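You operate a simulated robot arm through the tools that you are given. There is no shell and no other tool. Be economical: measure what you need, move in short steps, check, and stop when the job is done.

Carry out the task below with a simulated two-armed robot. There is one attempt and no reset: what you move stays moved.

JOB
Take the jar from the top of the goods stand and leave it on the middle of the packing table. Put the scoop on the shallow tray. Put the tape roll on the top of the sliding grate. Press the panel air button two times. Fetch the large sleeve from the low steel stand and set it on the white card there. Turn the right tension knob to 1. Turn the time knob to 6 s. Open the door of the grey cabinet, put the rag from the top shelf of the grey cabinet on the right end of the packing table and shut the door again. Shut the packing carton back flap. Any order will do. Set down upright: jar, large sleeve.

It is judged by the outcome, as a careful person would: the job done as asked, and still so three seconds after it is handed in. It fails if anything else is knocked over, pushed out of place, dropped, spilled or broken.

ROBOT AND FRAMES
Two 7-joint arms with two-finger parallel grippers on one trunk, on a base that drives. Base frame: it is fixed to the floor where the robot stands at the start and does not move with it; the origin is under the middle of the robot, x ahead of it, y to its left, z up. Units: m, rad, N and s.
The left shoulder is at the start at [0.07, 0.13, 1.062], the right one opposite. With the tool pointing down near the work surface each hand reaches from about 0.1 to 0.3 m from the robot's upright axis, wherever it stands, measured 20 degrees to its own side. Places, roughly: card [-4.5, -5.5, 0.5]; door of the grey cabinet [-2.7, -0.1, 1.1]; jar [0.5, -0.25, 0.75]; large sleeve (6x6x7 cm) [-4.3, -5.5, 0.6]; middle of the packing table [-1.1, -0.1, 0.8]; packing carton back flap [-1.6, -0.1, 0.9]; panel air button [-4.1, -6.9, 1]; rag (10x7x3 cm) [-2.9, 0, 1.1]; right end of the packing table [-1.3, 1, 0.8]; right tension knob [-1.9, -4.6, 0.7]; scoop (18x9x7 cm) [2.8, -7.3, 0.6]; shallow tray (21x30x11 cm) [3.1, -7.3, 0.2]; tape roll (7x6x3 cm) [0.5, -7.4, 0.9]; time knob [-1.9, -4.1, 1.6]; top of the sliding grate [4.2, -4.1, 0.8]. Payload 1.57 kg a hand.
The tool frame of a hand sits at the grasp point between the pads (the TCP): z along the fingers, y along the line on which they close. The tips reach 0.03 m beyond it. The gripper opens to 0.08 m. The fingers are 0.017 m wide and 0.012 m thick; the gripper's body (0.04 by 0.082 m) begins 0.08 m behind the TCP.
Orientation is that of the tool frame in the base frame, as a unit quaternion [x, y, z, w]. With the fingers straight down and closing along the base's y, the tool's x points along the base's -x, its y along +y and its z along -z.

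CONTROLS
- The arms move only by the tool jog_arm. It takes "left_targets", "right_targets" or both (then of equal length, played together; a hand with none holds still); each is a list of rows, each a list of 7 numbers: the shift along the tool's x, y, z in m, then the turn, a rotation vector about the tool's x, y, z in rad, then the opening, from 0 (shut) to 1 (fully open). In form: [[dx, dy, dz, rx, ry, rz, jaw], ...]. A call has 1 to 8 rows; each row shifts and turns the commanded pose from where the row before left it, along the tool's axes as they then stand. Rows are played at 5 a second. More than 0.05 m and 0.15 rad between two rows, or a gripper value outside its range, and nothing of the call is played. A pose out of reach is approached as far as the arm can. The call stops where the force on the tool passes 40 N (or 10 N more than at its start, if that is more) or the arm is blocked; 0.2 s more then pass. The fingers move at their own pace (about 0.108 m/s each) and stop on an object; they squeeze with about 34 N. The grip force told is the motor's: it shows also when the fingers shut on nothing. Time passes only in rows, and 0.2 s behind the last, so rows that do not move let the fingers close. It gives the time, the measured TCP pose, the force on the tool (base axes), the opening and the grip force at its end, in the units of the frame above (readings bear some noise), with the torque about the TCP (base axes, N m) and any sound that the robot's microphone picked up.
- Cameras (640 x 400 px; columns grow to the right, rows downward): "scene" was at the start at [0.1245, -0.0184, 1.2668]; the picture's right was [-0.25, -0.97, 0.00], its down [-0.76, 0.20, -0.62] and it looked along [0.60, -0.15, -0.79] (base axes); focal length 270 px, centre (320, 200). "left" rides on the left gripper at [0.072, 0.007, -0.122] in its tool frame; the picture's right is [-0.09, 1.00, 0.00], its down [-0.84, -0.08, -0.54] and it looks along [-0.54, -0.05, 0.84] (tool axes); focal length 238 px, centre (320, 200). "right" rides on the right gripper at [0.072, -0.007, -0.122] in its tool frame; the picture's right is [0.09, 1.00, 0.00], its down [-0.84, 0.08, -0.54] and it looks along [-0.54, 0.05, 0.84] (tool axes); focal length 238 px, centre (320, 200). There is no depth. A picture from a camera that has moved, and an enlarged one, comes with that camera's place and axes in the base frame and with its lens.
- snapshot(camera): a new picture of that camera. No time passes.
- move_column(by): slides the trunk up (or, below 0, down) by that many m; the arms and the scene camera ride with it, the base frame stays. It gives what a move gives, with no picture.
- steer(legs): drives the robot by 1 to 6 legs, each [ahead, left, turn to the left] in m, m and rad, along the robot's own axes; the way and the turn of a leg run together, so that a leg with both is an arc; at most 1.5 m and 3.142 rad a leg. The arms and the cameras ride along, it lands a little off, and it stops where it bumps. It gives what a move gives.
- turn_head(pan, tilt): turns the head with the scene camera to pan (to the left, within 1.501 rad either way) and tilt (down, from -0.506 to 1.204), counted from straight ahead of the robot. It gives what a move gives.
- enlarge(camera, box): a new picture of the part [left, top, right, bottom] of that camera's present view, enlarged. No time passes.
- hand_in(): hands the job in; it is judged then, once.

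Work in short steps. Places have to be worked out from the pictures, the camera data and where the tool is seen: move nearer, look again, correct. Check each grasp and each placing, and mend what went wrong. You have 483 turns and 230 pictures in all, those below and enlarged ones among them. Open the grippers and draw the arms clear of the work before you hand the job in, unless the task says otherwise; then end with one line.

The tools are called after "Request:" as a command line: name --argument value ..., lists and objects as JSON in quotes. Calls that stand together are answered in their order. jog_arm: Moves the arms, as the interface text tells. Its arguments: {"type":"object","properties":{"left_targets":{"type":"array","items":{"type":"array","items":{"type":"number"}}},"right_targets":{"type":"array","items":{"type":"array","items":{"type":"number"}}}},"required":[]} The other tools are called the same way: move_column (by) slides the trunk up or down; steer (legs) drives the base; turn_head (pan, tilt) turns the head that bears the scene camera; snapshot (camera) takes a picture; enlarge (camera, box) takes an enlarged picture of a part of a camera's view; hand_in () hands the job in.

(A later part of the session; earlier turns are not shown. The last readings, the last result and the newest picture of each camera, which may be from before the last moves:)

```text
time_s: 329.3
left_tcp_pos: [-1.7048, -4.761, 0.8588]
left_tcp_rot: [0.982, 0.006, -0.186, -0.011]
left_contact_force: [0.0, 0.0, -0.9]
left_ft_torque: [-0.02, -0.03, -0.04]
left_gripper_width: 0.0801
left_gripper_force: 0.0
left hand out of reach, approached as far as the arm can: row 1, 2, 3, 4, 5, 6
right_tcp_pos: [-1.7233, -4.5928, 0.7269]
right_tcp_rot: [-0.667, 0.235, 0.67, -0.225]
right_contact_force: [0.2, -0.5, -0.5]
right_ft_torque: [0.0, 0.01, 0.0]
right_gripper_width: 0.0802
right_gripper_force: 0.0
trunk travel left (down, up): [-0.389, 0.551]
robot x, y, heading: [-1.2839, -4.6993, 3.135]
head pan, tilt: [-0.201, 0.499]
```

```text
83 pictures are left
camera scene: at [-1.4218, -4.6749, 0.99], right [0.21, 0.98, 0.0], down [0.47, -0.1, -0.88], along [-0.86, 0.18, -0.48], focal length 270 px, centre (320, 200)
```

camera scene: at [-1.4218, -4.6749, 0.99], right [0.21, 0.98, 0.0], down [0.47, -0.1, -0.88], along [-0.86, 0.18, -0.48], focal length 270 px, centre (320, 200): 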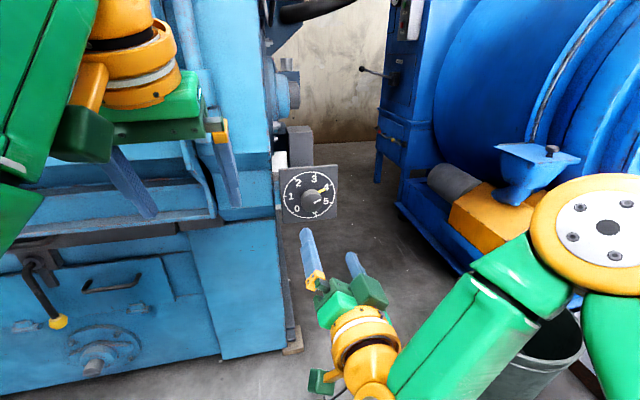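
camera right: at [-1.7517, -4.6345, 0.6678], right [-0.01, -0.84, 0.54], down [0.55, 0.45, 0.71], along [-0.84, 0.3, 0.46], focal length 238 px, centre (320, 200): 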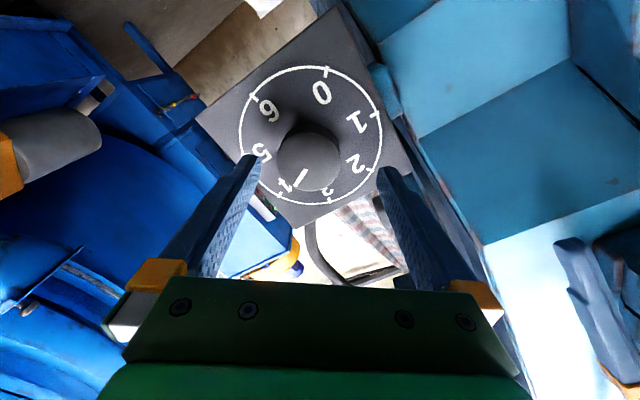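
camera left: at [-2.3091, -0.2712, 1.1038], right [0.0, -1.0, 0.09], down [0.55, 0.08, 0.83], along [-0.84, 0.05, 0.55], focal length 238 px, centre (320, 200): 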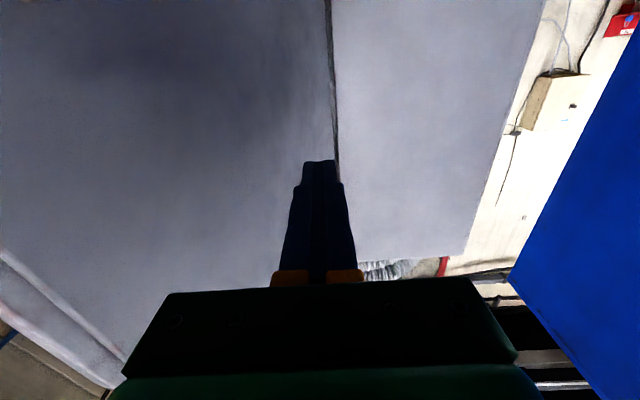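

The left arm is caught at a joint limit. I rotate it back toward horizontal to free it.

Request:
jog_arm --left_targets '[[-0.03, 0, 0, 0, -0.14, 0, 1], [-0.03, 0, 0, 0, -0.14, 0, 1], [-0.03, 0, 0, 0, -0.14, 0, 1], [-0.03, 0, -0.02, 0, -0.14, 0, 1], [-0.02, 0, -0.02, 0, -0.14, 0, 1], [-0.02, 0, -0.02, 0, -0.14, 0, 1], [-0.02, 0, -0.02, 0, -0.14, 0, 1]]'

Request:
jog_arm --left_targets '[[-0.04, 0, 0, 0, 0, 0, 1], [-0.04, 0, 0, 0, 0, 0, 1], [-0.04, 0, 0, 0, 0, 0, 1]]'

```text
time_s: 330.9
left_tcp_pos: [-1.7808, -4.7575, 1.0443]
left_tcp_rot: [0.778, 0.01, -0.628, -0.007]
left_contact_force: [0.0, 0.5, 0.1]
left_ft_torque: [-0.04, 0.01, -0.01]
left_gripper_width: 0.0802
left_gripper_force: 0.0
left hand out of reach, approached as far as the arm can: row 5, 6, 7
right_tcp_pos: [-1.7222, -4.5948, 0.7266]
right_tcp_rot: [-0.667, 0.234, 0.671, -0.224]
right_contact_force: [0.4, 0.0, 0.3]
right_ft_torque: [-0.02, -0.06, 0.0]
right_gripper_width: 0.0799
right_gripper_force: 0.1
trunk travel left (down, up): [-0.389, 0.551]
robot x, y, heading: [-1.2859, -4.6948, 3.134]
head pan, tilt: [-0.201, 0.499]
```

```text
time_s: 331.7
left_tcp_pos: [-1.7761, -4.7603, 1.0494]
left_tcp_rot: [0.778, 0.011, -0.628, -0.006]
left_contact_force: [-0.5, 0.4, -0.4]
left_ft_torque: [-0.01, 0.0, 0.03]
left_gripper_width: 0.0801
left_gripper_force: 0.0
left hand out of reach, approached as far as the arm can: row 1, 2, 3
right_tcp_pos: [-1.7221, -4.5936, 0.726]
right_tcp_rot: [-0.667, 0.235, 0.671, -0.225]
right_contact_force: [0.6, -0.1, 0.1]
right_ft_torque: [0.02, -0.02, 0.03]
right_gripper_width: 0.0801
right_gripper_force: 0.0
trunk travel left (down, up): [-0.389, 0.551]
robot x, y, heading: [-1.2873, -4.6959, 3.134]
head pan, tilt: [-0.201, 0.499]
```

It moves again. I bring it outward and back in this orientation.

Request:
jog_arm --left_targets '[[0.03, 0.03, -0.02, 0, 0, 0, 1], [0.03, 0.03, -0.02, 0, 0, 0, 1], [0.03, 0.03, -0.02, 0, 0, 0, 1], [0.03, 0.03, -0.02, 0, 0, 0, 1], [0.02, 0.03, -0.03, 0, 0, 0, 1], [0.0, 0.03, -0.03, 0, 0, 0, 1]]'

Request:
snapshot --camera "scene"

```text
time_s: 333.1
left_tcp_pos: [-1.7046, -4.8844, 1.1014]
left_tcp_rot: [0.779, 0.01, -0.627, -0.008]
left_contact_force: [0.5, -0.2, 0.0]
left_ft_torque: [-0.02, -0.01, 0.01]
left_gripper_width: 0.0801
left_gripper_force: 0.1
left hand out of reach, approached as far as the arm can: row 1, 2, 3, 4, 5, 6
right_tcp_pos: [-1.7218, -4.5942, 0.7275]
right_tcp_rot: [-0.667, 0.235, 0.671, -0.224]
right_contact_force: [0.0, 0.9, 0.0]
right_ft_torque: [0.02, 0.01, -0.01]
right_gripper_width: 0.0797
right_gripper_force: 0.1
trunk travel left (down, up): [-0.389, 0.551]
robot x, y, heading: [-1.2824, -4.692, 3.129]
head pan, tilt: [-0.201, 0.499]
```

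```text
82 pictures are left
camera scene: at [-1.4207, -4.6757, 0.9901], right [0.21, 0.98, 0.0], down [0.47, -0.1, -0.88], along [-0.86, 0.18, -0.48], focal length 270 px, centre (320, 200)
```

scene: 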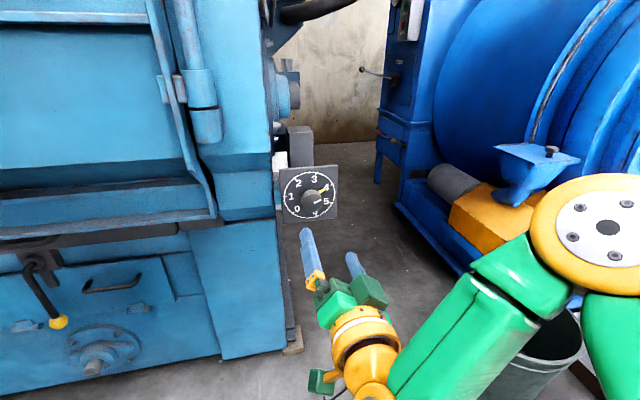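

The view is clear now. I pull the left hand back some more and then drive toward the dial.

Request:
jog_arm --left_targets '[[0.0, 0.02, -0.04, 0, 0, 0, 1], [0.0, 0.02, -0.04, 0, 0, 0, 1], [0.0, 0.02, -0.04, 0, 0, 0, 1]]'

Request:
steer --legs '[[0.11, 0, 0.003]]'

Request:
snapshot --camera "right"

Request:
snapshot --camera "left"

```text
time_s: 333.9
left_tcp_pos: [-1.598, -4.9386, 1.121]
left_tcp_rot: [0.778, 0.01, -0.628, -0.006]
left_contact_force: [-0.6, 0.1, -0.1]
left_ft_torque: [0.02, 0.02, -0.01]
left_gripper_width: 0.0798
left_gripper_force: 0.2
left hand out of reach, approached as far as the arm can: row 1, 3
right_tcp_pos: [-1.7237, -4.593, 0.7274]
right_tcp_rot: [-0.667, 0.235, 0.67, -0.225]
right_contact_force: [-0.5, -0.4, 0.8]
right_ft_torque: [0.01, -0.03, -0.02]
right_gripper_width: 0.0801
right_gripper_force: 0.1
trunk travel left (down, up): [-0.389, 0.551]
robot x, y, heading: [-1.2855, -4.6934, 3.14]
head pan, tilt: [-0.201, 0.499]
```

```text
time_s: 335.1
left_tcp_pos: [-1.7094, -4.9376, 1.1199]
left_tcp_rot: [0.779, 0.011, -0.627, -0.006]
left_contact_force: [-0.5, 0.0, 0.0]
left_ft_torque: [-0.01, -0.01, 0.0]
left_gripper_width: 0.08
left_gripper_force: 0.0
right_tcp_pos: [-1.8327, -4.593, 0.7262]
right_tcp_rot: [-0.667, 0.235, 0.67, -0.225]
right_contact_force: [-0.3, 1.0, -0.5]
right_ft_torque: [-0.01, 0.01, -0.01]
right_gripper_width: 0.0798
right_gripper_force: 0.0
trunk travel left (down, up): [-0.389, 0.551]
robot x, y, heading: [-1.3959, -4.6931, 3.134]
head pan, tilt: [-0.201, 0.499]
```

```text
81 pictures are left
camera right: at [-1.7139, -4.6327, 0.6666], right [-0.01, -0.84, 0.54], down [0.55, 0.44, 0.71], along [-0.84, 0.31, 0.46], focal length 238 px, centre (320, 200)
```

right: 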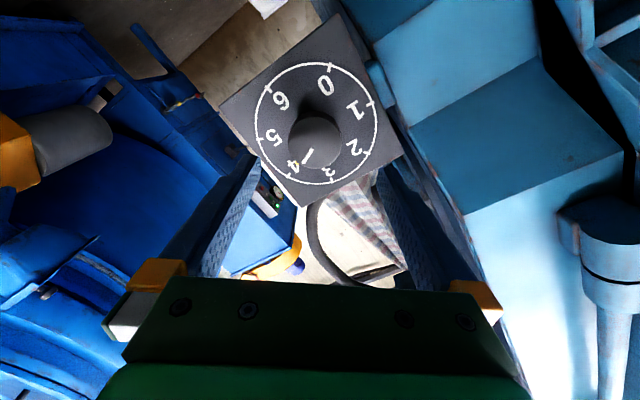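

```text
80 pictures are left
camera left: at [-1.5748, -4.9419, 1.0758], right [-0.01, -1.0, 0.07], down [0.35, 0.06, 0.93], along [-0.94, 0.03, 0.35], focal length 238 px, centre (320, 200)
```

left: 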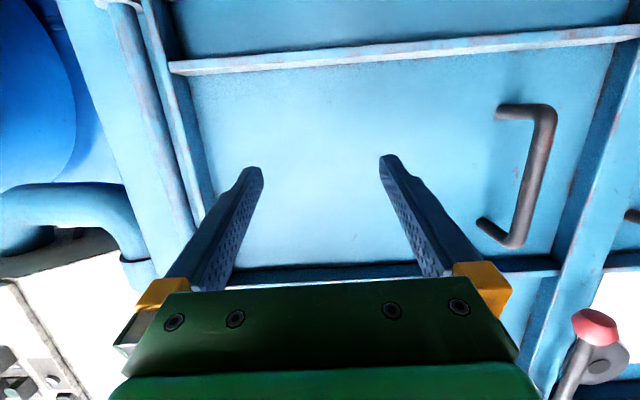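

The left hand is clear, and the knob is nearly on axis. I correct about 5 mm and advance.

Request:
jog_arm --right_targets '[[0.003, -0.0044, 0.025, 0, 0, 0, 1], [0, 0, 0.025, 0, 0, 0, 1]]'

Request:
snapshot --camera "right"

```text
time_s: 335.7
left_tcp_pos: [-1.7092, -4.9378, 1.1197]
left_tcp_rot: [0.778, 0.011, -0.628, -0.006]
left_contact_force: [0.8, -0.2, 0.0]
left_ft_torque: [0.0, 0.02, -0.01]
left_gripper_width: 0.0799
left_gripper_force: 0.0
right_tcp_pos: [-1.883, -4.5913, 0.7223]
right_tcp_rot: [-0.667, 0.236, 0.67, -0.224]
right_contact_force: [0.5, -0.2, -0.3]
right_ft_torque: [-0.01, 0.03, 0.01]
right_gripper_width: 0.0798
right_gripper_force: 0.1
trunk travel left (down, up): [-0.389, 0.551]
robot x, y, heading: [-1.3942, -4.694, 3.135]
head pan, tilt: [-0.201, 0.499]
```

```text
79 pictures are left
camera right: at [-1.7636, -4.6318, 0.6612], right [-0.02, -0.84, 0.54], down [0.55, 0.44, 0.71], along [-0.84, 0.31, 0.45], focal length 238 px, centre (320, 200)
```

right: 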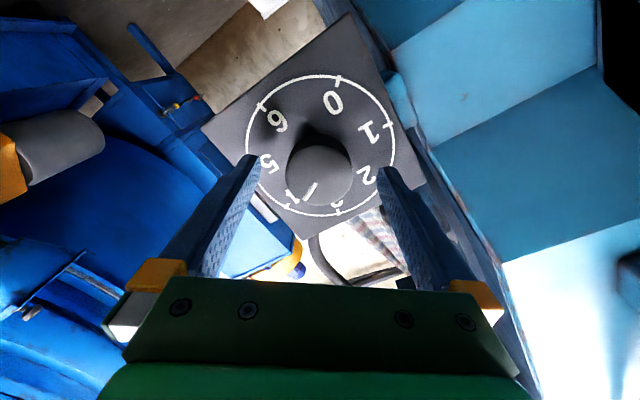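

The knob is centred. I advance 2 cm and close on it.

Request:
jog_arm --right_targets '[[0, 0, 0.011, 0, 0, 0, 1], [0, 0, 0.01, 0, 0, 0, 1], [0, 0, 0, 0, 0, 0, 0], [0, 0, 0, 0, 0, 0, 0], [0, 0, 0, 0, 0, 0, 0]]'

Request:
enlarge --camera "right" --box '[200, 60, 440, 240]'

```text
time_s: 336.9
left_tcp_pos: [-1.7056, -4.9344, 1.1206]
left_tcp_rot: [0.778, 0.008, -0.629, -0.006]
left_contact_force: [-0.5, 0.6, 0.0]
left_ft_torque: [0.01, -0.03, 0.03]
left_gripper_width: 0.0798
left_gripper_force: 0.1
right_tcp_pos: [-1.8982, -4.5914, 0.7242]
right_tcp_rot: [-0.667, 0.238, 0.669, -0.222]
right_contact_force: [23.0, 10.6, -16.5]
right_ft_torque: [-0.02, 1.16, 1.33]
right_gripper_width: 0.0488
right_gripper_force: 33.4
right hand out of reach, approached as far as the arm can: row 1
trunk travel left (down, up): [-0.389, 0.551]
robot x, y, heading: [-1.3911, -4.6958, 3.139]
head pan, tilt: [-0.201, 0.499]
```

```text
2.22 times, centred on (320, 150) of right
camera zoom: at [-1.7808, -4.6321, 0.6643], right [-0.02, -0.84, 0.54], down [0.55, 0.44, 0.71], along [-0.84, 0.31, 0.45], focal length 530 px, centre (320, 311)
```

zoom: 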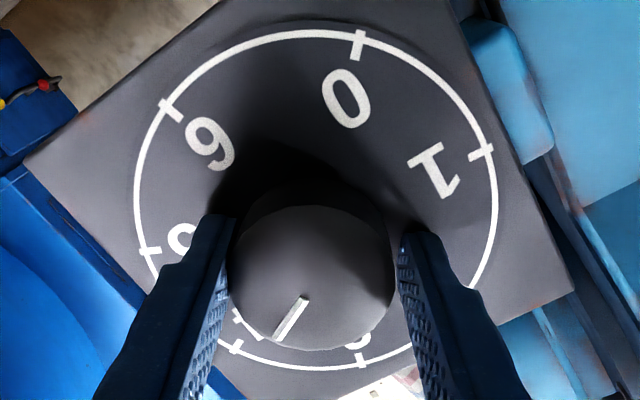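

Gripped (49 mm). I turn counter-clockwise (-rz) by 75°, easing off the plate slightly.

Request:
jog_arm --right_targets '[[0, 0, -0.001, 0, 0, -0.131, 0], [0, 0, 0, 0, 0, -0.131, 0], [0, 0, 0, 0, 0, -0.131, 0], [0, 0, 0, 0, 0, -0.131, 0], [0, 0, 0, 0, 0, -0.131, 0]]'

Request:
jog_arm --right_targets '[[0, 0, 0, 0, 0, -0.131, 0], [0, 0, 0, 0, 0, -0.131, 0], [0, 0, 0, 0, 0, -0.131, 0], [0, 0, 0, 0, 0, -0.131, 0], [0, 0, 0, 0, 0, -0.131, 0]]'

Request:
enlarge --camera "right" --box '[200, 60, 440, 240]'

```text
time_s: 338.1
left_tcp_pos: [-1.7053, -4.9337, 1.122]
left_tcp_rot: [0.777, 0.009, -0.63, -0.005]
left_contact_force: [-0.1, -0.4, 0.4]
left_ft_torque: [-0.02, 0.0, 0.0]
left_gripper_width: 0.08
left_gripper_force: 0.1
right_tcp_pos: [-1.9005, -4.5905, 0.7267]
right_tcp_rot: [-0.706, 0.01, 0.708, 0.004]
right_contact_force: [8.5, 16.6, 2.8]
right_ft_torque: [0.09, 1.07, 0.75]
right_gripper_width: 0.0434
right_gripper_force: 44.8
trunk travel left (down, up): [-0.389, 0.551]
robot x, y, heading: [-1.3923, -4.6928, 3.136]
head pan, tilt: [-0.201, 0.499]
```

```text
time_s: 339.3
left_tcp_pos: [-1.7061, -4.9377, 1.1207]
left_tcp_rot: [0.778, 0.01, -0.629, -0.006]
left_contact_force: [0.5, 0.3, 0.0]
left_ft_torque: [0.03, 0.0, -0.01]
left_gripper_width: 0.0801
left_gripper_force: 0.1
right_tcp_pos: [-1.8993, -4.5957, 0.7248]
right_tcp_rot: [0.672, 0.222, -0.668, -0.231]
right_contact_force: [5.3, 2.8, 1.0]
right_ft_torque: [0.06, 0.32, 1.3]
right_gripper_width: 0.0432
right_gripper_force: 44.5
trunk travel left (down, up): [-0.389, 0.551]
robot x, y, heading: [-1.3921, -4.6948, 3.139]
head pan, tilt: [-0.201, 0.499]
```

```text
2.22 times, centred on (320, 150) of right
camera zoom: at [-1.7794, -4.5476, 0.6729], right [-0.01, -0.74, -0.68], down [0.53, -0.58, 0.62], along [-0.85, -0.35, 0.4], focal length 530 px, centre (320, 311)
```

zoom: 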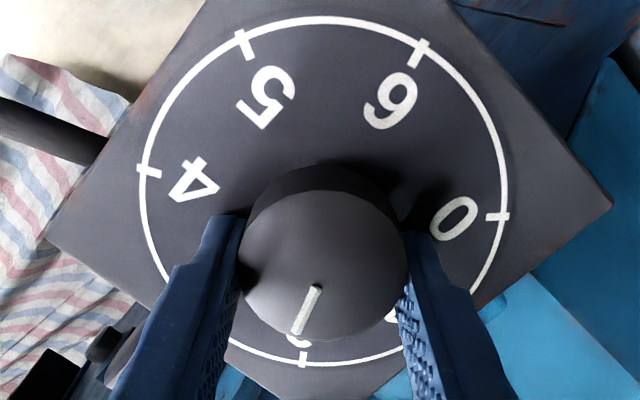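

The pointer is at about 2.3 (some slip at the start). I open, rotate the hand back by 65°, and regrip.

Request:
jog_arm --right_targets '[[0, 0, 0, 0, 0, 0, 1], [0, 0, -0.003, 0, 0, 0, 1], [0, 0, 0, 0, 0, 0.14, 1], [0, 0, 0, 0, 0, 0.14, 1], [0, 0, 0, 0, 0, 0.14, 1], [0, 0, 0, 0, 0, 0.14, 1], [0, 0, 0, 0, 0, 0.14, 1], [0, 0, 0, 0, 0, 0.14, 1]]'

Request:
jog_arm --right_targets '[[0, 0, 0, 0, 0, 0.14, 1], [0, 0, 0, 0, 0, 0.14, 1], [0, 0, 0, 0, 0, 0, 0], [0, 0, 0, 0, 0, 0, 0], [0, 0, 0, 0, 0, 0, 0]]'

Request:
enlarge --camera "right" --box '[200, 60, 440, 240]'

```text
time_s: 341.1
left_tcp_pos: [-1.7088, -4.9386, 1.1197]
left_tcp_rot: [0.778, 0.01, -0.628, -0.006]
left_contact_force: [-0.5, 0.8, 0.2]
left_ft_torque: [0.02, 0.02, 0.02]
left_gripper_width: 0.0803
left_gripper_force: 0.0
right_tcp_pos: [-1.8979, -4.5931, 0.7249]
right_tcp_rot: [0.704, -0.075, -0.703, 0.062]
right_contact_force: [-0.2, 0.0, -0.3]
right_ft_torque: [0.01, -0.03, 0.0]
right_gripper_width: 0.0801
right_gripper_force: 0.0
trunk travel left (down, up): [-0.389, 0.551]
robot x, y, heading: [-1.3947, -4.6929, 3.13]
head pan, tilt: [-0.201, 0.499]
```

```text
time_s: 342.3
left_tcp_pos: [-1.7097, -4.9332, 1.1198]
left_tcp_rot: [0.778, 0.008, -0.628, -0.006]
left_contact_force: [-0.2, 0.4, -0.1]
left_ft_torque: [-0.01, 0.03, -0.01]
left_gripper_width: 0.0799
left_gripper_force: 0.1
right_tcp_pos: [-1.8998, -4.5898, 0.7234]
right_tcp_rot: [0.688, -0.174, -0.687, 0.158]
right_contact_force: [8.7, 11.7, -13.8]
right_ft_torque: [0.05, 0.32, 0.01]
right_gripper_width: 0.044
right_gripper_force: 45.2
trunk travel left (down, up): [-0.389, 0.551]
robot x, y, heading: [-1.3964, -4.6958, 3.13]
head pan, tilt: [-0.201, 0.499]
```

```text
2.22 times, centred on (320, 150) of right
camera zoom: at [-1.7793, -4.6189, 0.6568], right [-0.02, -0.93, 0.37], down [0.54, 0.3, 0.78], along [-0.84, 0.22, 0.5], focal length 530 px, centre (320, 311)
```

zoom: 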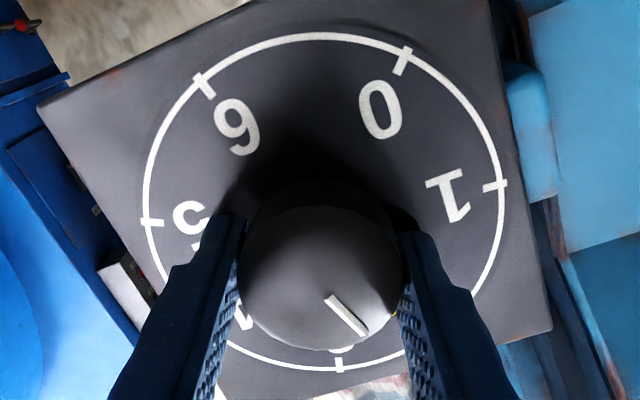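

The pointer is at about 2.2. I turn a further 56° counter-clockwise and check.

Request:
jog_arm --right_targets '[[0, 0, 0, 0, 0, -0.14, 0], [0, 0, 0, 0, 0, -0.14, 0], [0, 0, 0, 0, 0, -0.14, 0], [0, 0, 0, 0, 0, -0.14, 0], [0, 0, 0, 0, 0, -0.14, 0], [0, 0, 0, 0, 0, -0.14, 0], [0, 0, 0, 0, 0, -0.14, 0]]'

Request:
enlarge --camera "right" --box '[200, 60, 440, 240]'

Request:
enlarge --camera "scene" --box '[280, 190, 400, 290]'

```text
time_s: 343.9
left_tcp_pos: [-1.7093, -4.9363, 1.1201]
left_tcp_rot: [0.779, 0.01, -0.627, -0.005]
left_contact_force: [0.2, -0.3, -0.4]
left_ft_torque: [-0.02, 0.0, -0.02]
left_gripper_width: 0.0801
left_gripper_force: 0.1
right_tcp_pos: [-1.8993, -4.5928, 0.7235]
right_tcp_rot: [0.688, 0.173, -0.68, -0.184]
right_contact_force: [17.8, 5.9, -21.9]
right_ft_torque: [-0.03, 0.15, 0.8]
right_gripper_width: 0.0438
right_gripper_force: 45.1
trunk travel left (down, up): [-0.389, 0.551]
robot x, y, heading: [-1.3924, -4.6986, 3.139]
head pan, tilt: [-0.201, 0.499]
```

```text
2.22 times, centred on (320, 150) of right
camera zoom: at [-1.7784, -4.5533, 0.6645], right [-0.01, -0.82, -0.57], down [0.53, -0.49, 0.7], along [-0.85, -0.29, 0.44], focal length 530 px, centre (320, 311)
```

zoom: 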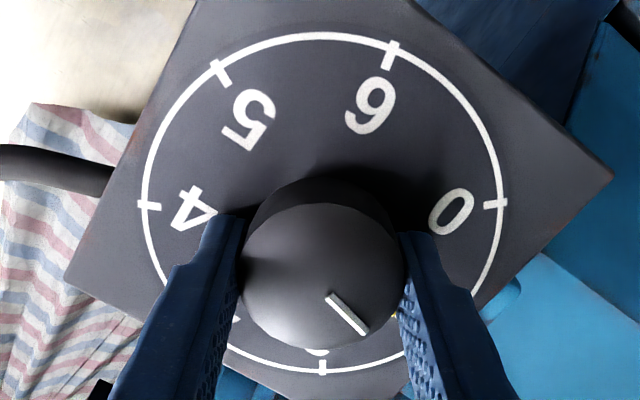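

```text
4.00 times, centred on (340, 240) of scene
camera zoom: at [-1.5318, -4.6717, 0.9898], right [0.21, 0.98, 0.0], down [0.47, -0.1, -0.88], along [-0.86, 0.18, -0.48], focal length 1081 px, centre (240, 40)
```

zoom: 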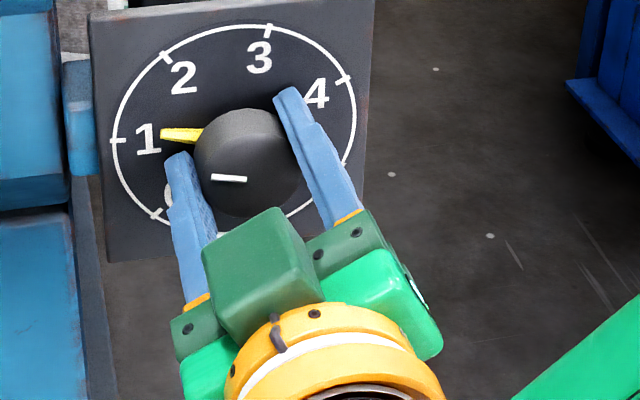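

The pointer is at 1. I release, withdraw, and verify.

Request:
jog_arm --right_targets '[[0, 0, 0, 0, 0, 0, 1], [0, 0, 0, 0, 0, 0, 1], [0, 0, -0.04, 0, 0, 0, 1], [0, 0, -0.04, 0, 0, 0, 1]]'

Request:
steer --legs '[[-0.3, 0, 0.0]]'

Request:
enlarge --camera "scene" --box '[265, 130, 355, 200]'

```text
time_s: 344.9
left_tcp_pos: [-1.7083, -4.9378, 1.1203]
left_tcp_rot: [0.779, 0.01, -0.627, -0.007]
left_contact_force: [-0.8, -0.3, -0.2]
left_ft_torque: [0.06, -0.03, 0.0]
left_gripper_width: 0.0802
left_gripper_force: 0.2
right_tcp_pos: [-1.8208, -4.5943, 0.7226]
right_tcp_rot: [0.685, 0.172, -0.684, -0.183]
right_contact_force: [1.2, -0.1, -0.6]
right_ft_torque: [0.01, -0.01, 0.0]
right_gripper_width: 0.0801
right_gripper_force: 0.1
trunk travel left (down, up): [-0.389, 0.551]
robot x, y, heading: [-1.393, -4.6926, 3.132]
head pan, tilt: [-0.201, 0.499]
```

```text
time_s: 347.0
left_tcp_pos: [-1.4039, -4.9402, 1.1197]
left_tcp_rot: [0.779, 0.01, -0.628, -0.007]
left_contact_force: [0.2, -0.3, -0.5]
left_ft_torque: [-0.03, 0.0, -0.01]
left_gripper_width: 0.0799
left_gripper_force: 0.1
right_tcp_pos: [-1.5162, -4.5952, 0.7236]
right_tcp_rot: [0.685, 0.172, -0.683, -0.185]
right_contact_force: [0.5, 0.1, 0.8]
right_ft_torque: [0.01, 0.02, 0.01]
right_gripper_width: 0.0798
right_gripper_force: 0.1
trunk travel left (down, up): [-0.389, 0.551]
robot x, y, heading: [-1.086, -4.6961, 3.139]
head pan, tilt: [-0.201, 0.499]
```

```text
5.71 times, centred on (310, 165) of scene
camera zoom: at [-1.2271, -4.6764, 0.9901], right [0.21, 0.98, 0.0], down [0.47, -0.1, -0.88], along [-0.86, 0.18, -0.48], focal length 1545 px, centre (377, 400)
```

zoom: 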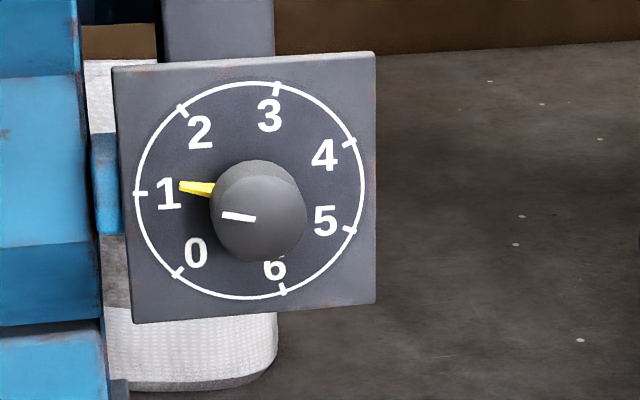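

The mark sits about 9° short of 1 (reading ≈1.15-1.2). I go back in and nudge it further.

Request:
steer --legs '[[0.3, 0, 0.0]]'

Request:
snapshot --camera "right"

```text
time_s: 349.0
left_tcp_pos: [-1.697, -4.9375, 1.1193]
left_tcp_rot: [0.778, 0.01, -0.628, -0.007]
left_contact_force: [-0.2, -0.2, 0.1]
left_ft_torque: [0.0, 0.03, -0.02]
left_gripper_width: 0.0798
left_gripper_force: 0.0
right_tcp_pos: [-1.8104, -4.594, 0.7224]
right_tcp_rot: [0.686, 0.172, -0.683, -0.184]
right_contact_force: [0.0, -0.2, 0.6]
right_ft_torque: [-0.02, 0.02, 0.01]
right_gripper_width: 0.0804
right_gripper_force: 0.0
trunk travel left (down, up): [-0.389, 0.551]
robot x, y, heading: [-1.3794, -4.6955, 3.139]
head pan, tilt: [-0.201, 0.499]
```

```text
72 pictures are left
camera right: at [-1.6889, -4.5541, 0.6639], right [-0.01, -0.82, -0.57], down [0.53, -0.48, 0.69], along [-0.85, -0.29, 0.45], focal length 238 px, centre (320, 200)
```

right: 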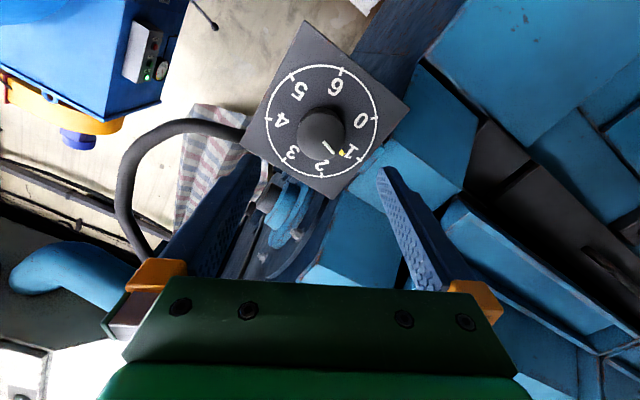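

The alignment is the same. I advance 8.9 cm, grip, and turn 16° more.

Request:
jog_arm --right_targets '[[0, 0, 0.03, 0, 0, 0, 1], [0, 0, 0.03, 0, 0, 0, 1], [0, 0, 0.027, 0, 0, 0, 1], [0, 0, 0, 0, 0, 0, 0], [0, 0, 0, 0, 0, 0, 0], [0, 0, 0, 0, 0, 0, 0], [0, 0, 0, 0, 0, -0.14, 0], [0, 0, 0, 0, 0, -0.14, 0]]'

Request:
jog_arm --right_targets '[[0, 0, 0, 0, 0, 0, 1], [0, 0, 0, 0, 0, 0, 1], [0, 0, -0.04, 0, 0, 0, 1], [0, 0, -0.04, 0, 0, 0, 1]]'

Request:
steer --legs '[[-0.3, 0, 0.0]]'

Request:
enlarge --camera "scene" --box '[265, 130, 355, 200]'

```text
time_s: 350.8
left_tcp_pos: [-1.6978, -4.9382, 1.12]
left_tcp_rot: [0.779, 0.011, -0.627, -0.006]
left_contact_force: [1.0, -0.3, 0.2]
left_ft_torque: [-0.01, 0.04, 0.02]
left_gripper_width: 0.0801
left_gripper_force: 0.1
right_tcp_pos: [-1.898, -4.5954, 0.7263]
right_tcp_rot: [0.656, 0.267, -0.649, -0.278]
right_contact_force: [-6.0, -1.3, -0.7]
right_ft_torque: [-0.02, 0.48, 0.85]
right_gripper_width: 0.0435
right_gripper_force: 44.7
right hand out of reach, approached as far as the arm can: row 3
trunk travel left (down, up): [-0.389, 0.551]
robot x, y, heading: [-1.3789, -4.6935, 3.141]
head pan, tilt: [-0.201, 0.499]
```

```text
time_s: 351.8
left_tcp_pos: [-1.6962, -4.9375, 1.1201]
left_tcp_rot: [0.778, 0.01, -0.628, -0.007]
left_contact_force: [-0.2, -0.1, -0.5]
left_ft_torque: [0.01, -0.01, 0.02]
left_gripper_width: 0.0803
left_gripper_force: 0.2
right_tcp_pos: [-1.8152, -4.5961, 0.7243]
right_tcp_rot: [0.655, 0.267, -0.651, -0.277]
right_contact_force: [-0.7, -0.1, -0.9]
right_ft_torque: [0.0, 0.03, -0.02]
right_gripper_width: 0.0801
right_gripper_force: 0.1
trunk travel left (down, up): [-0.389, 0.551]
robot x, y, heading: [-1.3832, -4.6956, 3.134]
head pan, tilt: [-0.201, 0.499]
```

```text
time_s: 353.8
left_tcp_pos: [-1.3988, -4.9403, 1.12]
left_tcp_rot: [0.779, 0.01, -0.627, -0.007]
left_contact_force: [-0.1, 0.6, -0.1]
left_ft_torque: [0.0, -0.03, -0.01]
left_gripper_width: 0.0797
left_gripper_force: 0.0
right_tcp_pos: [-1.517, -4.5971, 0.7239]
right_tcp_rot: [0.655, 0.266, -0.65, -0.278]
right_contact_force: [-0.3, 0.3, 0.0]
right_ft_torque: [-0.03, -0.02, -0.01]
right_gripper_width: 0.0802
right_gripper_force: 0.1
trunk travel left (down, up): [-0.389, 0.551]
robot x, y, heading: [-1.0802, -4.6983, 3.133]
head pan, tilt: [-0.201, 0.499]
```

```text
5.71 times, centred on (310, 165) of scene
camera zoom: at [-1.2206, -4.6764, 0.9901], right [0.21, 0.98, 0.0], down [0.47, -0.1, -0.88], along [-0.86, 0.18, -0.48], focal length 1545 px, centre (377, 400)
```

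zoom: 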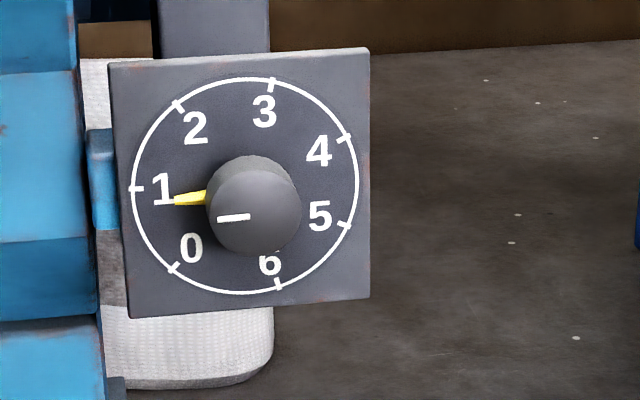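

The knob now reads 1 within a few degrees, which is good. Next is the low steel stand and the panel air button around (-4.2, -6). I raise the trunk and look left for a way there.

Request:
move_column --by 0.35

Request:
turn_head --pan 0.75 --tilt 0.1

Request:
snapshot --camera "scene"

```text
time_s: 357.2
left_tcp_pos: [-1.3997, -4.9391, 1.4705]
left_tcp_rot: [0.778, 0.009, -0.628, -0.008]
left_contact_force: [0.0, -0.3, 0.3]
left_ft_torque: [0.02, -0.02, 0.0]
left_gripper_width: 0.0798
left_gripper_force: 0.1
right_tcp_pos: [-1.5176, -4.597, 1.0739]
right_tcp_rot: [0.655, 0.265, -0.65, -0.279]
right_contact_force: [-0.1, -0.2, -0.5]
right_ft_torque: [-0.06, 0.0, 0.0]
right_gripper_width: 0.0799
right_gripper_force: 0.0
trunk travel left (down, up): [-0.739, 0.201]
robot x, y, heading: [-1.082, -4.6955, 3.137]
head pan, tilt: [-0.201, 0.499]
```

```text
time_s: 358.5
left_tcp_pos: [-1.3996, -4.9398, 1.4684]
left_tcp_rot: [0.778, 0.009, -0.628, -0.007]
left_contact_force: [-0.3, 0.9, 0.2]
left_ft_torque: [-0.03, -0.02, -0.01]
left_gripper_width: 0.0799
left_gripper_force: 0.0
right_tcp_pos: [-1.5167, -4.5966, 1.0748]
right_tcp_rot: [0.656, 0.266, -0.65, -0.278]
right_contact_force: [-0.2, 0.6, 0.1]
right_ft_torque: [-0.01, 0.0, 0.0]
right_gripper_width: 0.0801
right_gripper_force: 0.1
trunk travel left (down, up): [-0.739, 0.201]
robot x, y, heading: [-1.0832, -4.6971, 3.133]
head pan, tilt: [0.75, 0.099]
```

```text
70 pictures are left
camera scene: at [-1.1999, -4.7575, 1.3771], right [-0.67, 0.74, 0.0], down [0.07, 0.07, -0.99], along [-0.73, -0.67, -0.1], focal length 270 px, centre (320, 200)
```

scene: 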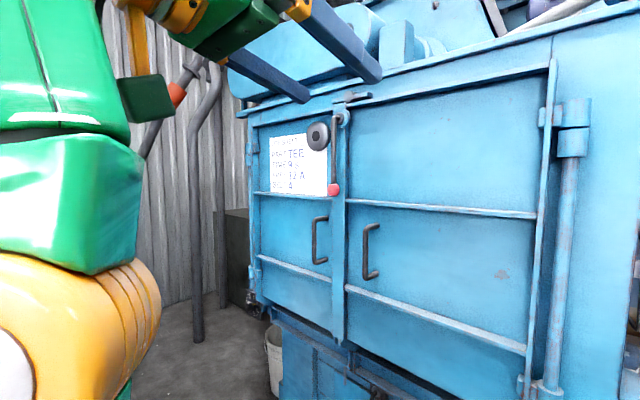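

There is an opening past the machine's left end. I turn left to face -y and look down that way.

Request:
steer --legs '[[0, 0, 1.57]]'

Request:
turn_head --pan -0.35 --tilt 0.3

Request:
snapshot --camera "scene"

```text
time_s: 362.7
left_tcp_pos: [-0.8433, -5.0148, 1.4693]
left_tcp_rot: [0.548, 0.553, -0.452, 0.436]
left_contact_force: [0.5, 0.1, 0.3]
left_ft_torque: [-0.02, 0.01, 0.0]
left_gripper_width: 0.0799
left_gripper_force: 0.1
right_tcp_pos: [-1.1871, -5.1296, 1.0732]
right_tcp_rot: [-0.279, -0.65, 0.658, -0.259]
right_contact_force: [0.0, 0.2, -0.2]
right_ft_torque: [-0.01, 0.0, 0.02]
right_gripper_width: 0.0799
right_gripper_force: 0.1
trunk travel left (down, up): [-0.739, 0.201]
robot x, y, heading: [-1.0815, -4.6956, -1.59]
head pan, tilt: [0.75, 0.099]
```

```text
time_s: 364.0
left_tcp_pos: [-0.8426, -5.0153, 1.4697]
left_tcp_rot: [0.546, 0.554, -0.451, 0.437]
left_contact_force: [0.3, 0.1, 0.1]
left_ft_torque: [-0.02, 0.0, 0.01]
left_gripper_width: 0.08
left_gripper_force: 0.1
right_tcp_pos: [-1.1879, -5.1289, 1.0741]
right_tcp_rot: [-0.279, -0.65, 0.658, -0.259]
right_contact_force: [-0.7, -0.5, -0.2]
right_ft_torque: [-0.02, -0.02, 0.03]
right_gripper_width: 0.0801
right_gripper_force: 0.1
trunk travel left (down, up): [-0.739, 0.201]
robot x, y, heading: [-1.0819, -4.6986, -1.59]
head pan, tilt: [-0.351, 0.3]
```

```text
69 pictures are left
camera scene: at [-1.1167, -4.833, 1.3584], right [-0.93, 0.36, 0.0], down [0.11, 0.28, -0.96], along [-0.35, -0.89, -0.3], focal length 270 px, centre (320, 200)
```

scene: 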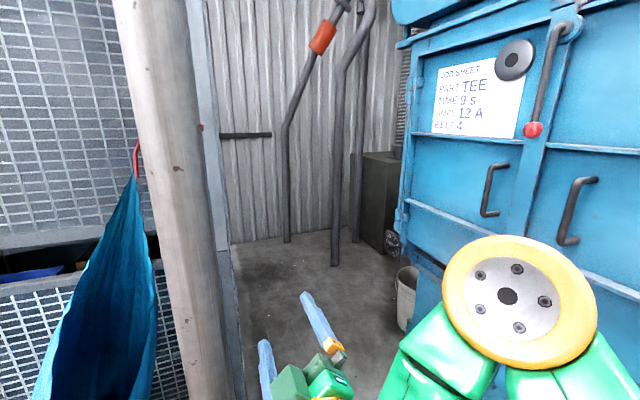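

There is a passage about 1 m wide between the post (x≈-0.85) and the machine front (x≈-1.95). I go through at x≈-1.4 and look right.

Request:
steer --legs '[[0, -0.3, 0.02], [0.9, 0, 0], [0.75, 0, 0]]'

Request:
turn_head --pan -1.3 --tilt 0.35

Request:
snapshot --camera "scene"

```text
time_s: 368.0
left_tcp_pos: [-1.1371, -5.3195, 1.4711]
left_tcp_rot: [0.54, 0.56, -0.449, 0.44]
left_contact_force: [-2.0, 4.1, -0.6]
left_ft_torque: [0.04, -0.02, 0.08]
left_gripper_width: 0.0779
left_gripper_force: 0.1
right_tcp_pos: [-1.4801, -5.4437, 1.0747]
right_tcp_rot: [-0.275, -0.651, 0.656, -0.264]
right_contact_force: [-0.7, 0.4, 0.1]
right_ft_torque: [0.03, 0.02, 0.02]
right_gripper_width: 0.08
right_gripper_force: 0.0
trunk travel left (down, up): [-0.739, 0.201]
robot x, y, heading: [-1.3852, -5.0146, -1.576]
head pan, tilt: [-0.351, 0.3]
stopped in leg 2: the force on the tool passed its limit at 90 N (the readings are from after the stop); the commanded pose is now the measured one
```

```text
time_s: 369.2
left_tcp_pos: [-1.138, -5.32, 1.4705]
left_tcp_rot: [0.54, 0.561, -0.448, 0.44]
left_contact_force: [-1.8, 3.5, 2.7]
left_ft_torque: [-0.09, -0.15, 0.1]
left_gripper_width: 0.0779
left_gripper_force: 0.1
right_tcp_pos: [-1.4797, -5.4425, 1.0745]
right_tcp_rot: [-0.276, -0.65, 0.657, -0.264]
right_contact_force: [1.0, 0.5, 0.0]
right_ft_torque: [-0.01, 0.03, -0.04]
right_gripper_width: 0.0798
right_gripper_force: 0.1
trunk travel left (down, up): [-0.739, 0.201]
robot x, y, heading: [-1.3817, -5.0121, -1.579]
head pan, tilt: [-1.3, 0.351]
```

```text
68 pictures are left
camera scene: at [-1.4717, -5.0825, 1.3537], right [-0.26, 0.97, 0.0], down [0.33, 0.09, -0.94], along [-0.91, -0.24, -0.34], focal length 270 px, centre (320, 200)
```

scene: 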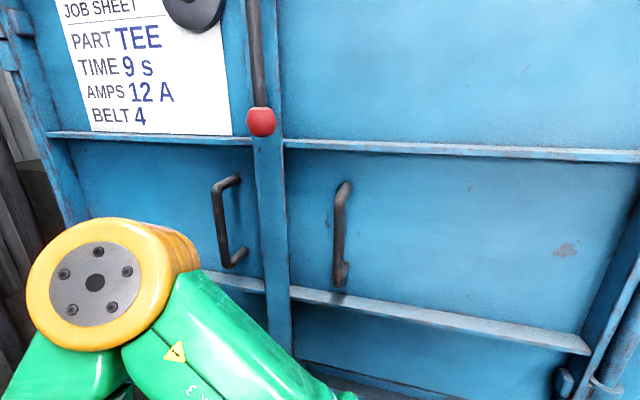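

The left hand touched the post, which is nearer than I thought (x≈-1.05, y≈-5.45). I back up, retract the right hand, turn to face -x and strafe through sideways instead.

Request:
steer --legs '[[-0.15, 0.04, 0]]'

Request:
jog_arm --right_targets '[[0, 0, -0.04, 0, 0, 0.13, 1], [0, 0, -0.04, 0, 0, 0.13, 1], [0, 0, -0.02, 0, 0, 0.13, 1], [0, 0, 0, 0, 0, 0.13, 1]]'

Request:
steer --legs '[[0, 0, -1.565]]'

Request:
turn_head --pan 1.2 --tilt 0.4

Request:
snapshot --camera "scene"

```text
time_s: 370.6
left_tcp_pos: [-1.0968, -5.1746, 1.4686]
left_tcp_rot: [0.541, 0.561, -0.448, 0.438]
left_contact_force: [0.4, -0.9, 0.3]
left_ft_torque: [0.01, 0.0, 0.0]
left_gripper_width: 0.0799
left_gripper_force: 0.1
right_tcp_pos: [-1.4394, -5.2971, 1.0728]
right_tcp_rot: [-0.276, -0.652, 0.655, -0.264]
right_contact_force: [0.0, -0.8, -0.2]
right_ft_torque: [-0.04, 0.03, -0.01]
right_gripper_width: 0.0797
right_gripper_force: 0.2
trunk travel left (down, up): [-0.739, 0.201]
robot x, y, heading: [-1.3419, -4.8586, -1.575]
head pan, tilt: [-1.3, 0.351]
```

```text
time_s: 371.6
left_tcp_pos: [-1.0955, -5.1718, 1.4691]
left_tcp_rot: [0.54, 0.561, -0.448, 0.439]
left_contact_force: [0.5, -0.9, 0.3]
left_ft_torque: [-0.02, 0.07, -0.01]
left_gripper_width: 0.0799
left_gripper_force: 0.0
right_tcp_pos: [-1.3921, -5.2371, 1.058]
right_tcp_rot: [-0.434, -0.559, 0.566, -0.424]
right_contact_force: [-0.9, 0.1, -0.6]
right_ft_torque: [-0.01, -0.01, 0.05]
right_gripper_width: 0.0801
right_gripper_force: 0.0
right hand out of reach, approached as far as the arm can: row 1, 2, 3
trunk travel left (down, up): [-0.739, 0.201]
robot x, y, heading: [-1.3378, -4.8584, -1.58]
head pan, tilt: [-1.3, 0.351]
```

```text
time_s: 375.8
left_tcp_pos: [-1.6429, -5.1146, 1.4705]
left_tcp_rot: [0.778, 0.026, -0.628, 0.002]
left_contact_force: [-0.6, -0.2, 0.4]
left_ft_torque: [-0.01, -0.01, -0.01]
left_gripper_width: 0.08
left_gripper_force: 0.1
right_tcp_pos: [-1.7179, -4.8213, 1.0576]
right_tcp_rot: [-0.7, -0.099, 0.701, 0.09]
right_contact_force: [0.4, -0.1, -0.9]
right_ft_torque: [-0.01, 0.02, 0.01]
right_gripper_width: 0.08
right_gripper_force: 0.1
trunk travel left (down, up): [-0.739, 0.201]
robot x, y, heading: [-1.3438, -4.8594, -3.12]
head pan, tilt: [-1.3, 0.351]
```

```text
time_s: 378.0
left_tcp_pos: [-1.6429, -5.115, 1.4695]
left_tcp_rot: [0.778, 0.025, -0.628, 0.002]
left_contact_force: [-1.0, -0.3, 0.4]
left_ft_torque: [-0.06, 0.02, -0.02]
left_gripper_width: 0.0799
left_gripper_force: 0.0
right_tcp_pos: [-1.7194, -4.8221, 1.0586]
right_tcp_rot: [-0.7, -0.099, 0.701, 0.091]
right_contact_force: [0.4, -0.7, -0.2]
right_ft_torque: [0.01, 0.03, 0.0]
right_gripper_width: 0.0802
right_gripper_force: 0.1
trunk travel left (down, up): [-0.739, 0.201]
robot x, y, heading: [-1.3391, -4.8608, -3.116]
head pan, tilt: [1.201, 0.4]
```

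```text
67 pictures are left
camera scene: at [-1.4204, -4.9478, 1.3492], right [-0.94, 0.34, 0.0], down [0.13, 0.37, -0.92], along [-0.31, -0.87, -0.39], focal length 270 px, centre (320, 200)
```

scene: 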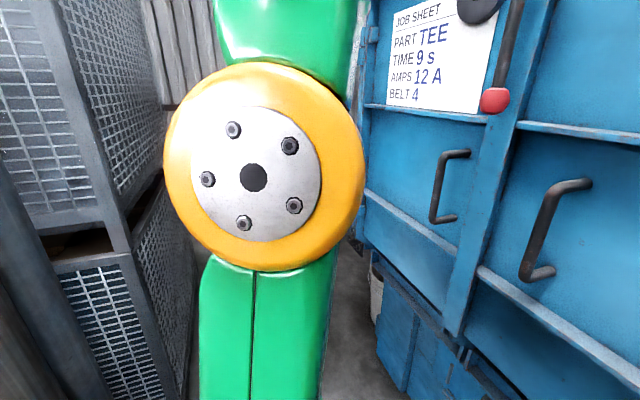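

I strafe left through the gap with a small heading correction.

Request:
steer --legs '[[0.06, 0, -0.025], [0, 0.8, 0], [0, 0.8, 0]]'

Request:
turn_head --pan 0.2 --tilt 0.25

Request:
snapshot --camera "scene"

```text
time_s: 386.8
left_tcp_pos: [-1.7512, -6.6892, 1.4699]
left_tcp_rot: [0.779, 0.001, -0.627, -0.018]
left_contact_force: [0.1, 0.1, -0.3]
left_ft_torque: [0.01, -0.01, 0.03]
left_gripper_width: 0.0799
left_gripper_force: 0.1
right_tcp_pos: [-1.8064, -6.3907, 1.0568]
right_tcp_rot: [0.703, 0.076, -0.698, -0.113]
right_contact_force: [0.2, -0.3, -0.5]
right_ft_torque: [-0.01, -0.01, -0.02]
right_gripper_width: 0.0798
right_gripper_force: 0.1
trunk travel left (down, up): [-0.739, 0.201]
robot x, y, heading: [-1.4296, -6.4574, 3.098]
head pan, tilt: [1.201, 0.4]
```

```text
time_s: 388.0
left_tcp_pos: [-1.7511, -6.6907, 1.47]
left_tcp_rot: [0.778, 0.001, -0.627, -0.018]
left_contact_force: [0.1, 0.4, -0.6]
left_ft_torque: [0.0, 0.0, 0.0]
left_gripper_width: 0.0797
left_gripper_force: 0.1
right_tcp_pos: [-1.8071, -6.3921, 1.0571]
right_tcp_rot: [0.703, 0.077, -0.698, -0.112]
right_contact_force: [-0.2, -0.2, -0.6]
right_ft_torque: [0.03, 0.02, -0.01]
right_gripper_width: 0.0799
right_gripper_force: 0.1
trunk travel left (down, up): [-0.739, 0.201]
robot x, y, heading: [-1.4319, -6.4536, 3.1]
head pan, tilt: [0.201, 0.25]
```

```text
66 pictures are left
camera scene: at [-1.5722, -6.4681, 1.3631], right [-0.16, 0.99, 0.0], down [0.24, 0.04, -0.97], along [-0.96, -0.15, -0.25], focal length 270 px, centre (320, 200)
```

scene: 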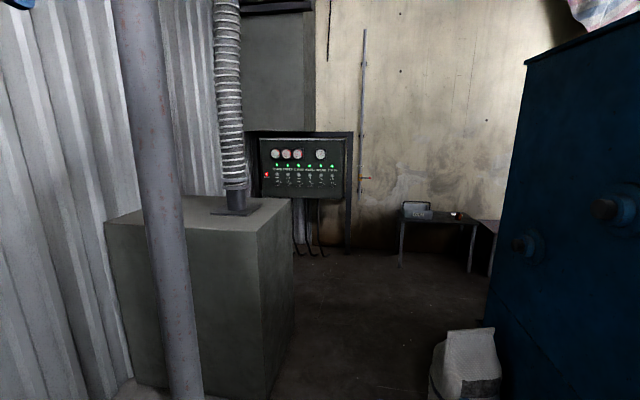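

I see the gauge panel and the low steel stand ahead. I drive ahead carefully between the dark box and the machine's side.

Request:
steer --legs '[[0.5, 0.0, 0.04], [0.6, 0, 0]]'

Request:
snapshot --camera "scene"

```text
time_s: 393.9
left_tcp_pos: [-2.8272, -6.6865, 1.4706]
left_tcp_rot: [0.778, 0.014, -0.628, -0.008]
left_contact_force: [-0.3, 0.5, 0.8]
left_ft_torque: [0.0, -0.03, 0.02]
left_gripper_width: 0.0799
left_gripper_force: 0.1
right_tcp_pos: [-2.8917, -6.3895, 1.0584]
right_tcp_rot: [0.701, 0.088, -0.7, -0.101]
right_contact_force: [-0.6, 0.7, 0.6]
right_ft_torque: [0.01, 0.03, 0.02]
right_gripper_width: 0.0799
right_gripper_force: 0.1
trunk travel left (down, up): [-0.739, 0.201]
robot x, y, heading: [-2.516, -6.4386, 3.134]
head pan, tilt: [0.201, 0.25]
```

```text
65 pictures are left
camera scene: at [-2.6547, -6.4568, 1.3633], right [-0.19, 0.98, 0.0], down [0.24, 0.05, -0.97], along [-0.95, -0.18, -0.25], focal length 270 px, centre (320, 200)
```

scene: 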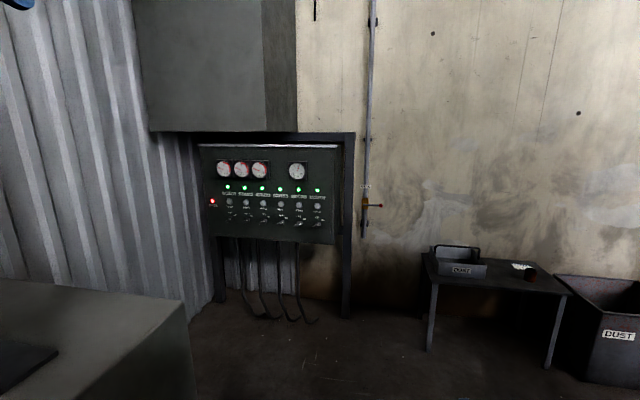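

The panel and the stand are in view. I zoom in on both.

Request:
enlarge --camera "scene" --box '[195, 145, 345, 245]'

Request:
enlarge --camera "scene" --box '[410, 230, 580, 340]'

```text
4.00 times, centred on (270, 195) of scene
camera zoom: at [-2.6547, -6.4568, 1.3633], right [-0.19, 0.98, 0.0], down [0.24, 0.05, -0.97], along [-0.95, -0.18, -0.25], focal length 1081 px, centre (520, 220)
```

zoom: 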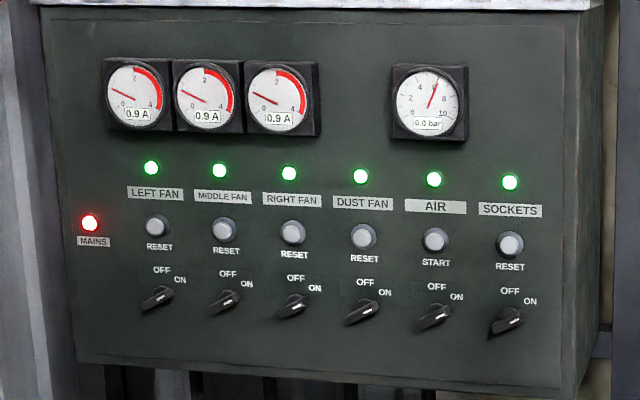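

```text
3.64 times, centred on (495, 285) of scene
camera zoom: at [-2.6547, -6.4568, 1.3633], right [-0.19, 0.98, 0.0], down [0.24, 0.05, -0.97], along [-0.95, -0.18, -0.25], focal length 983 px, centre (-316, -109)
```

zoom: 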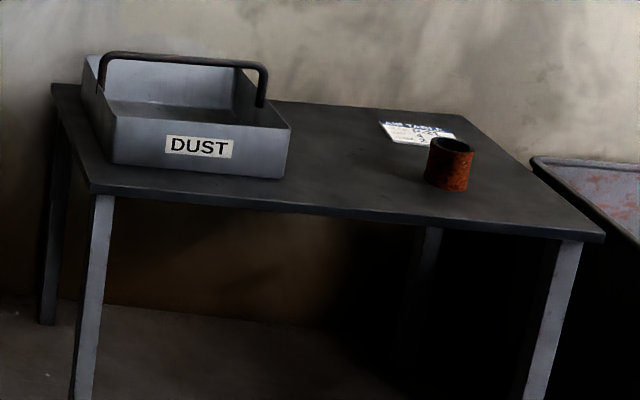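

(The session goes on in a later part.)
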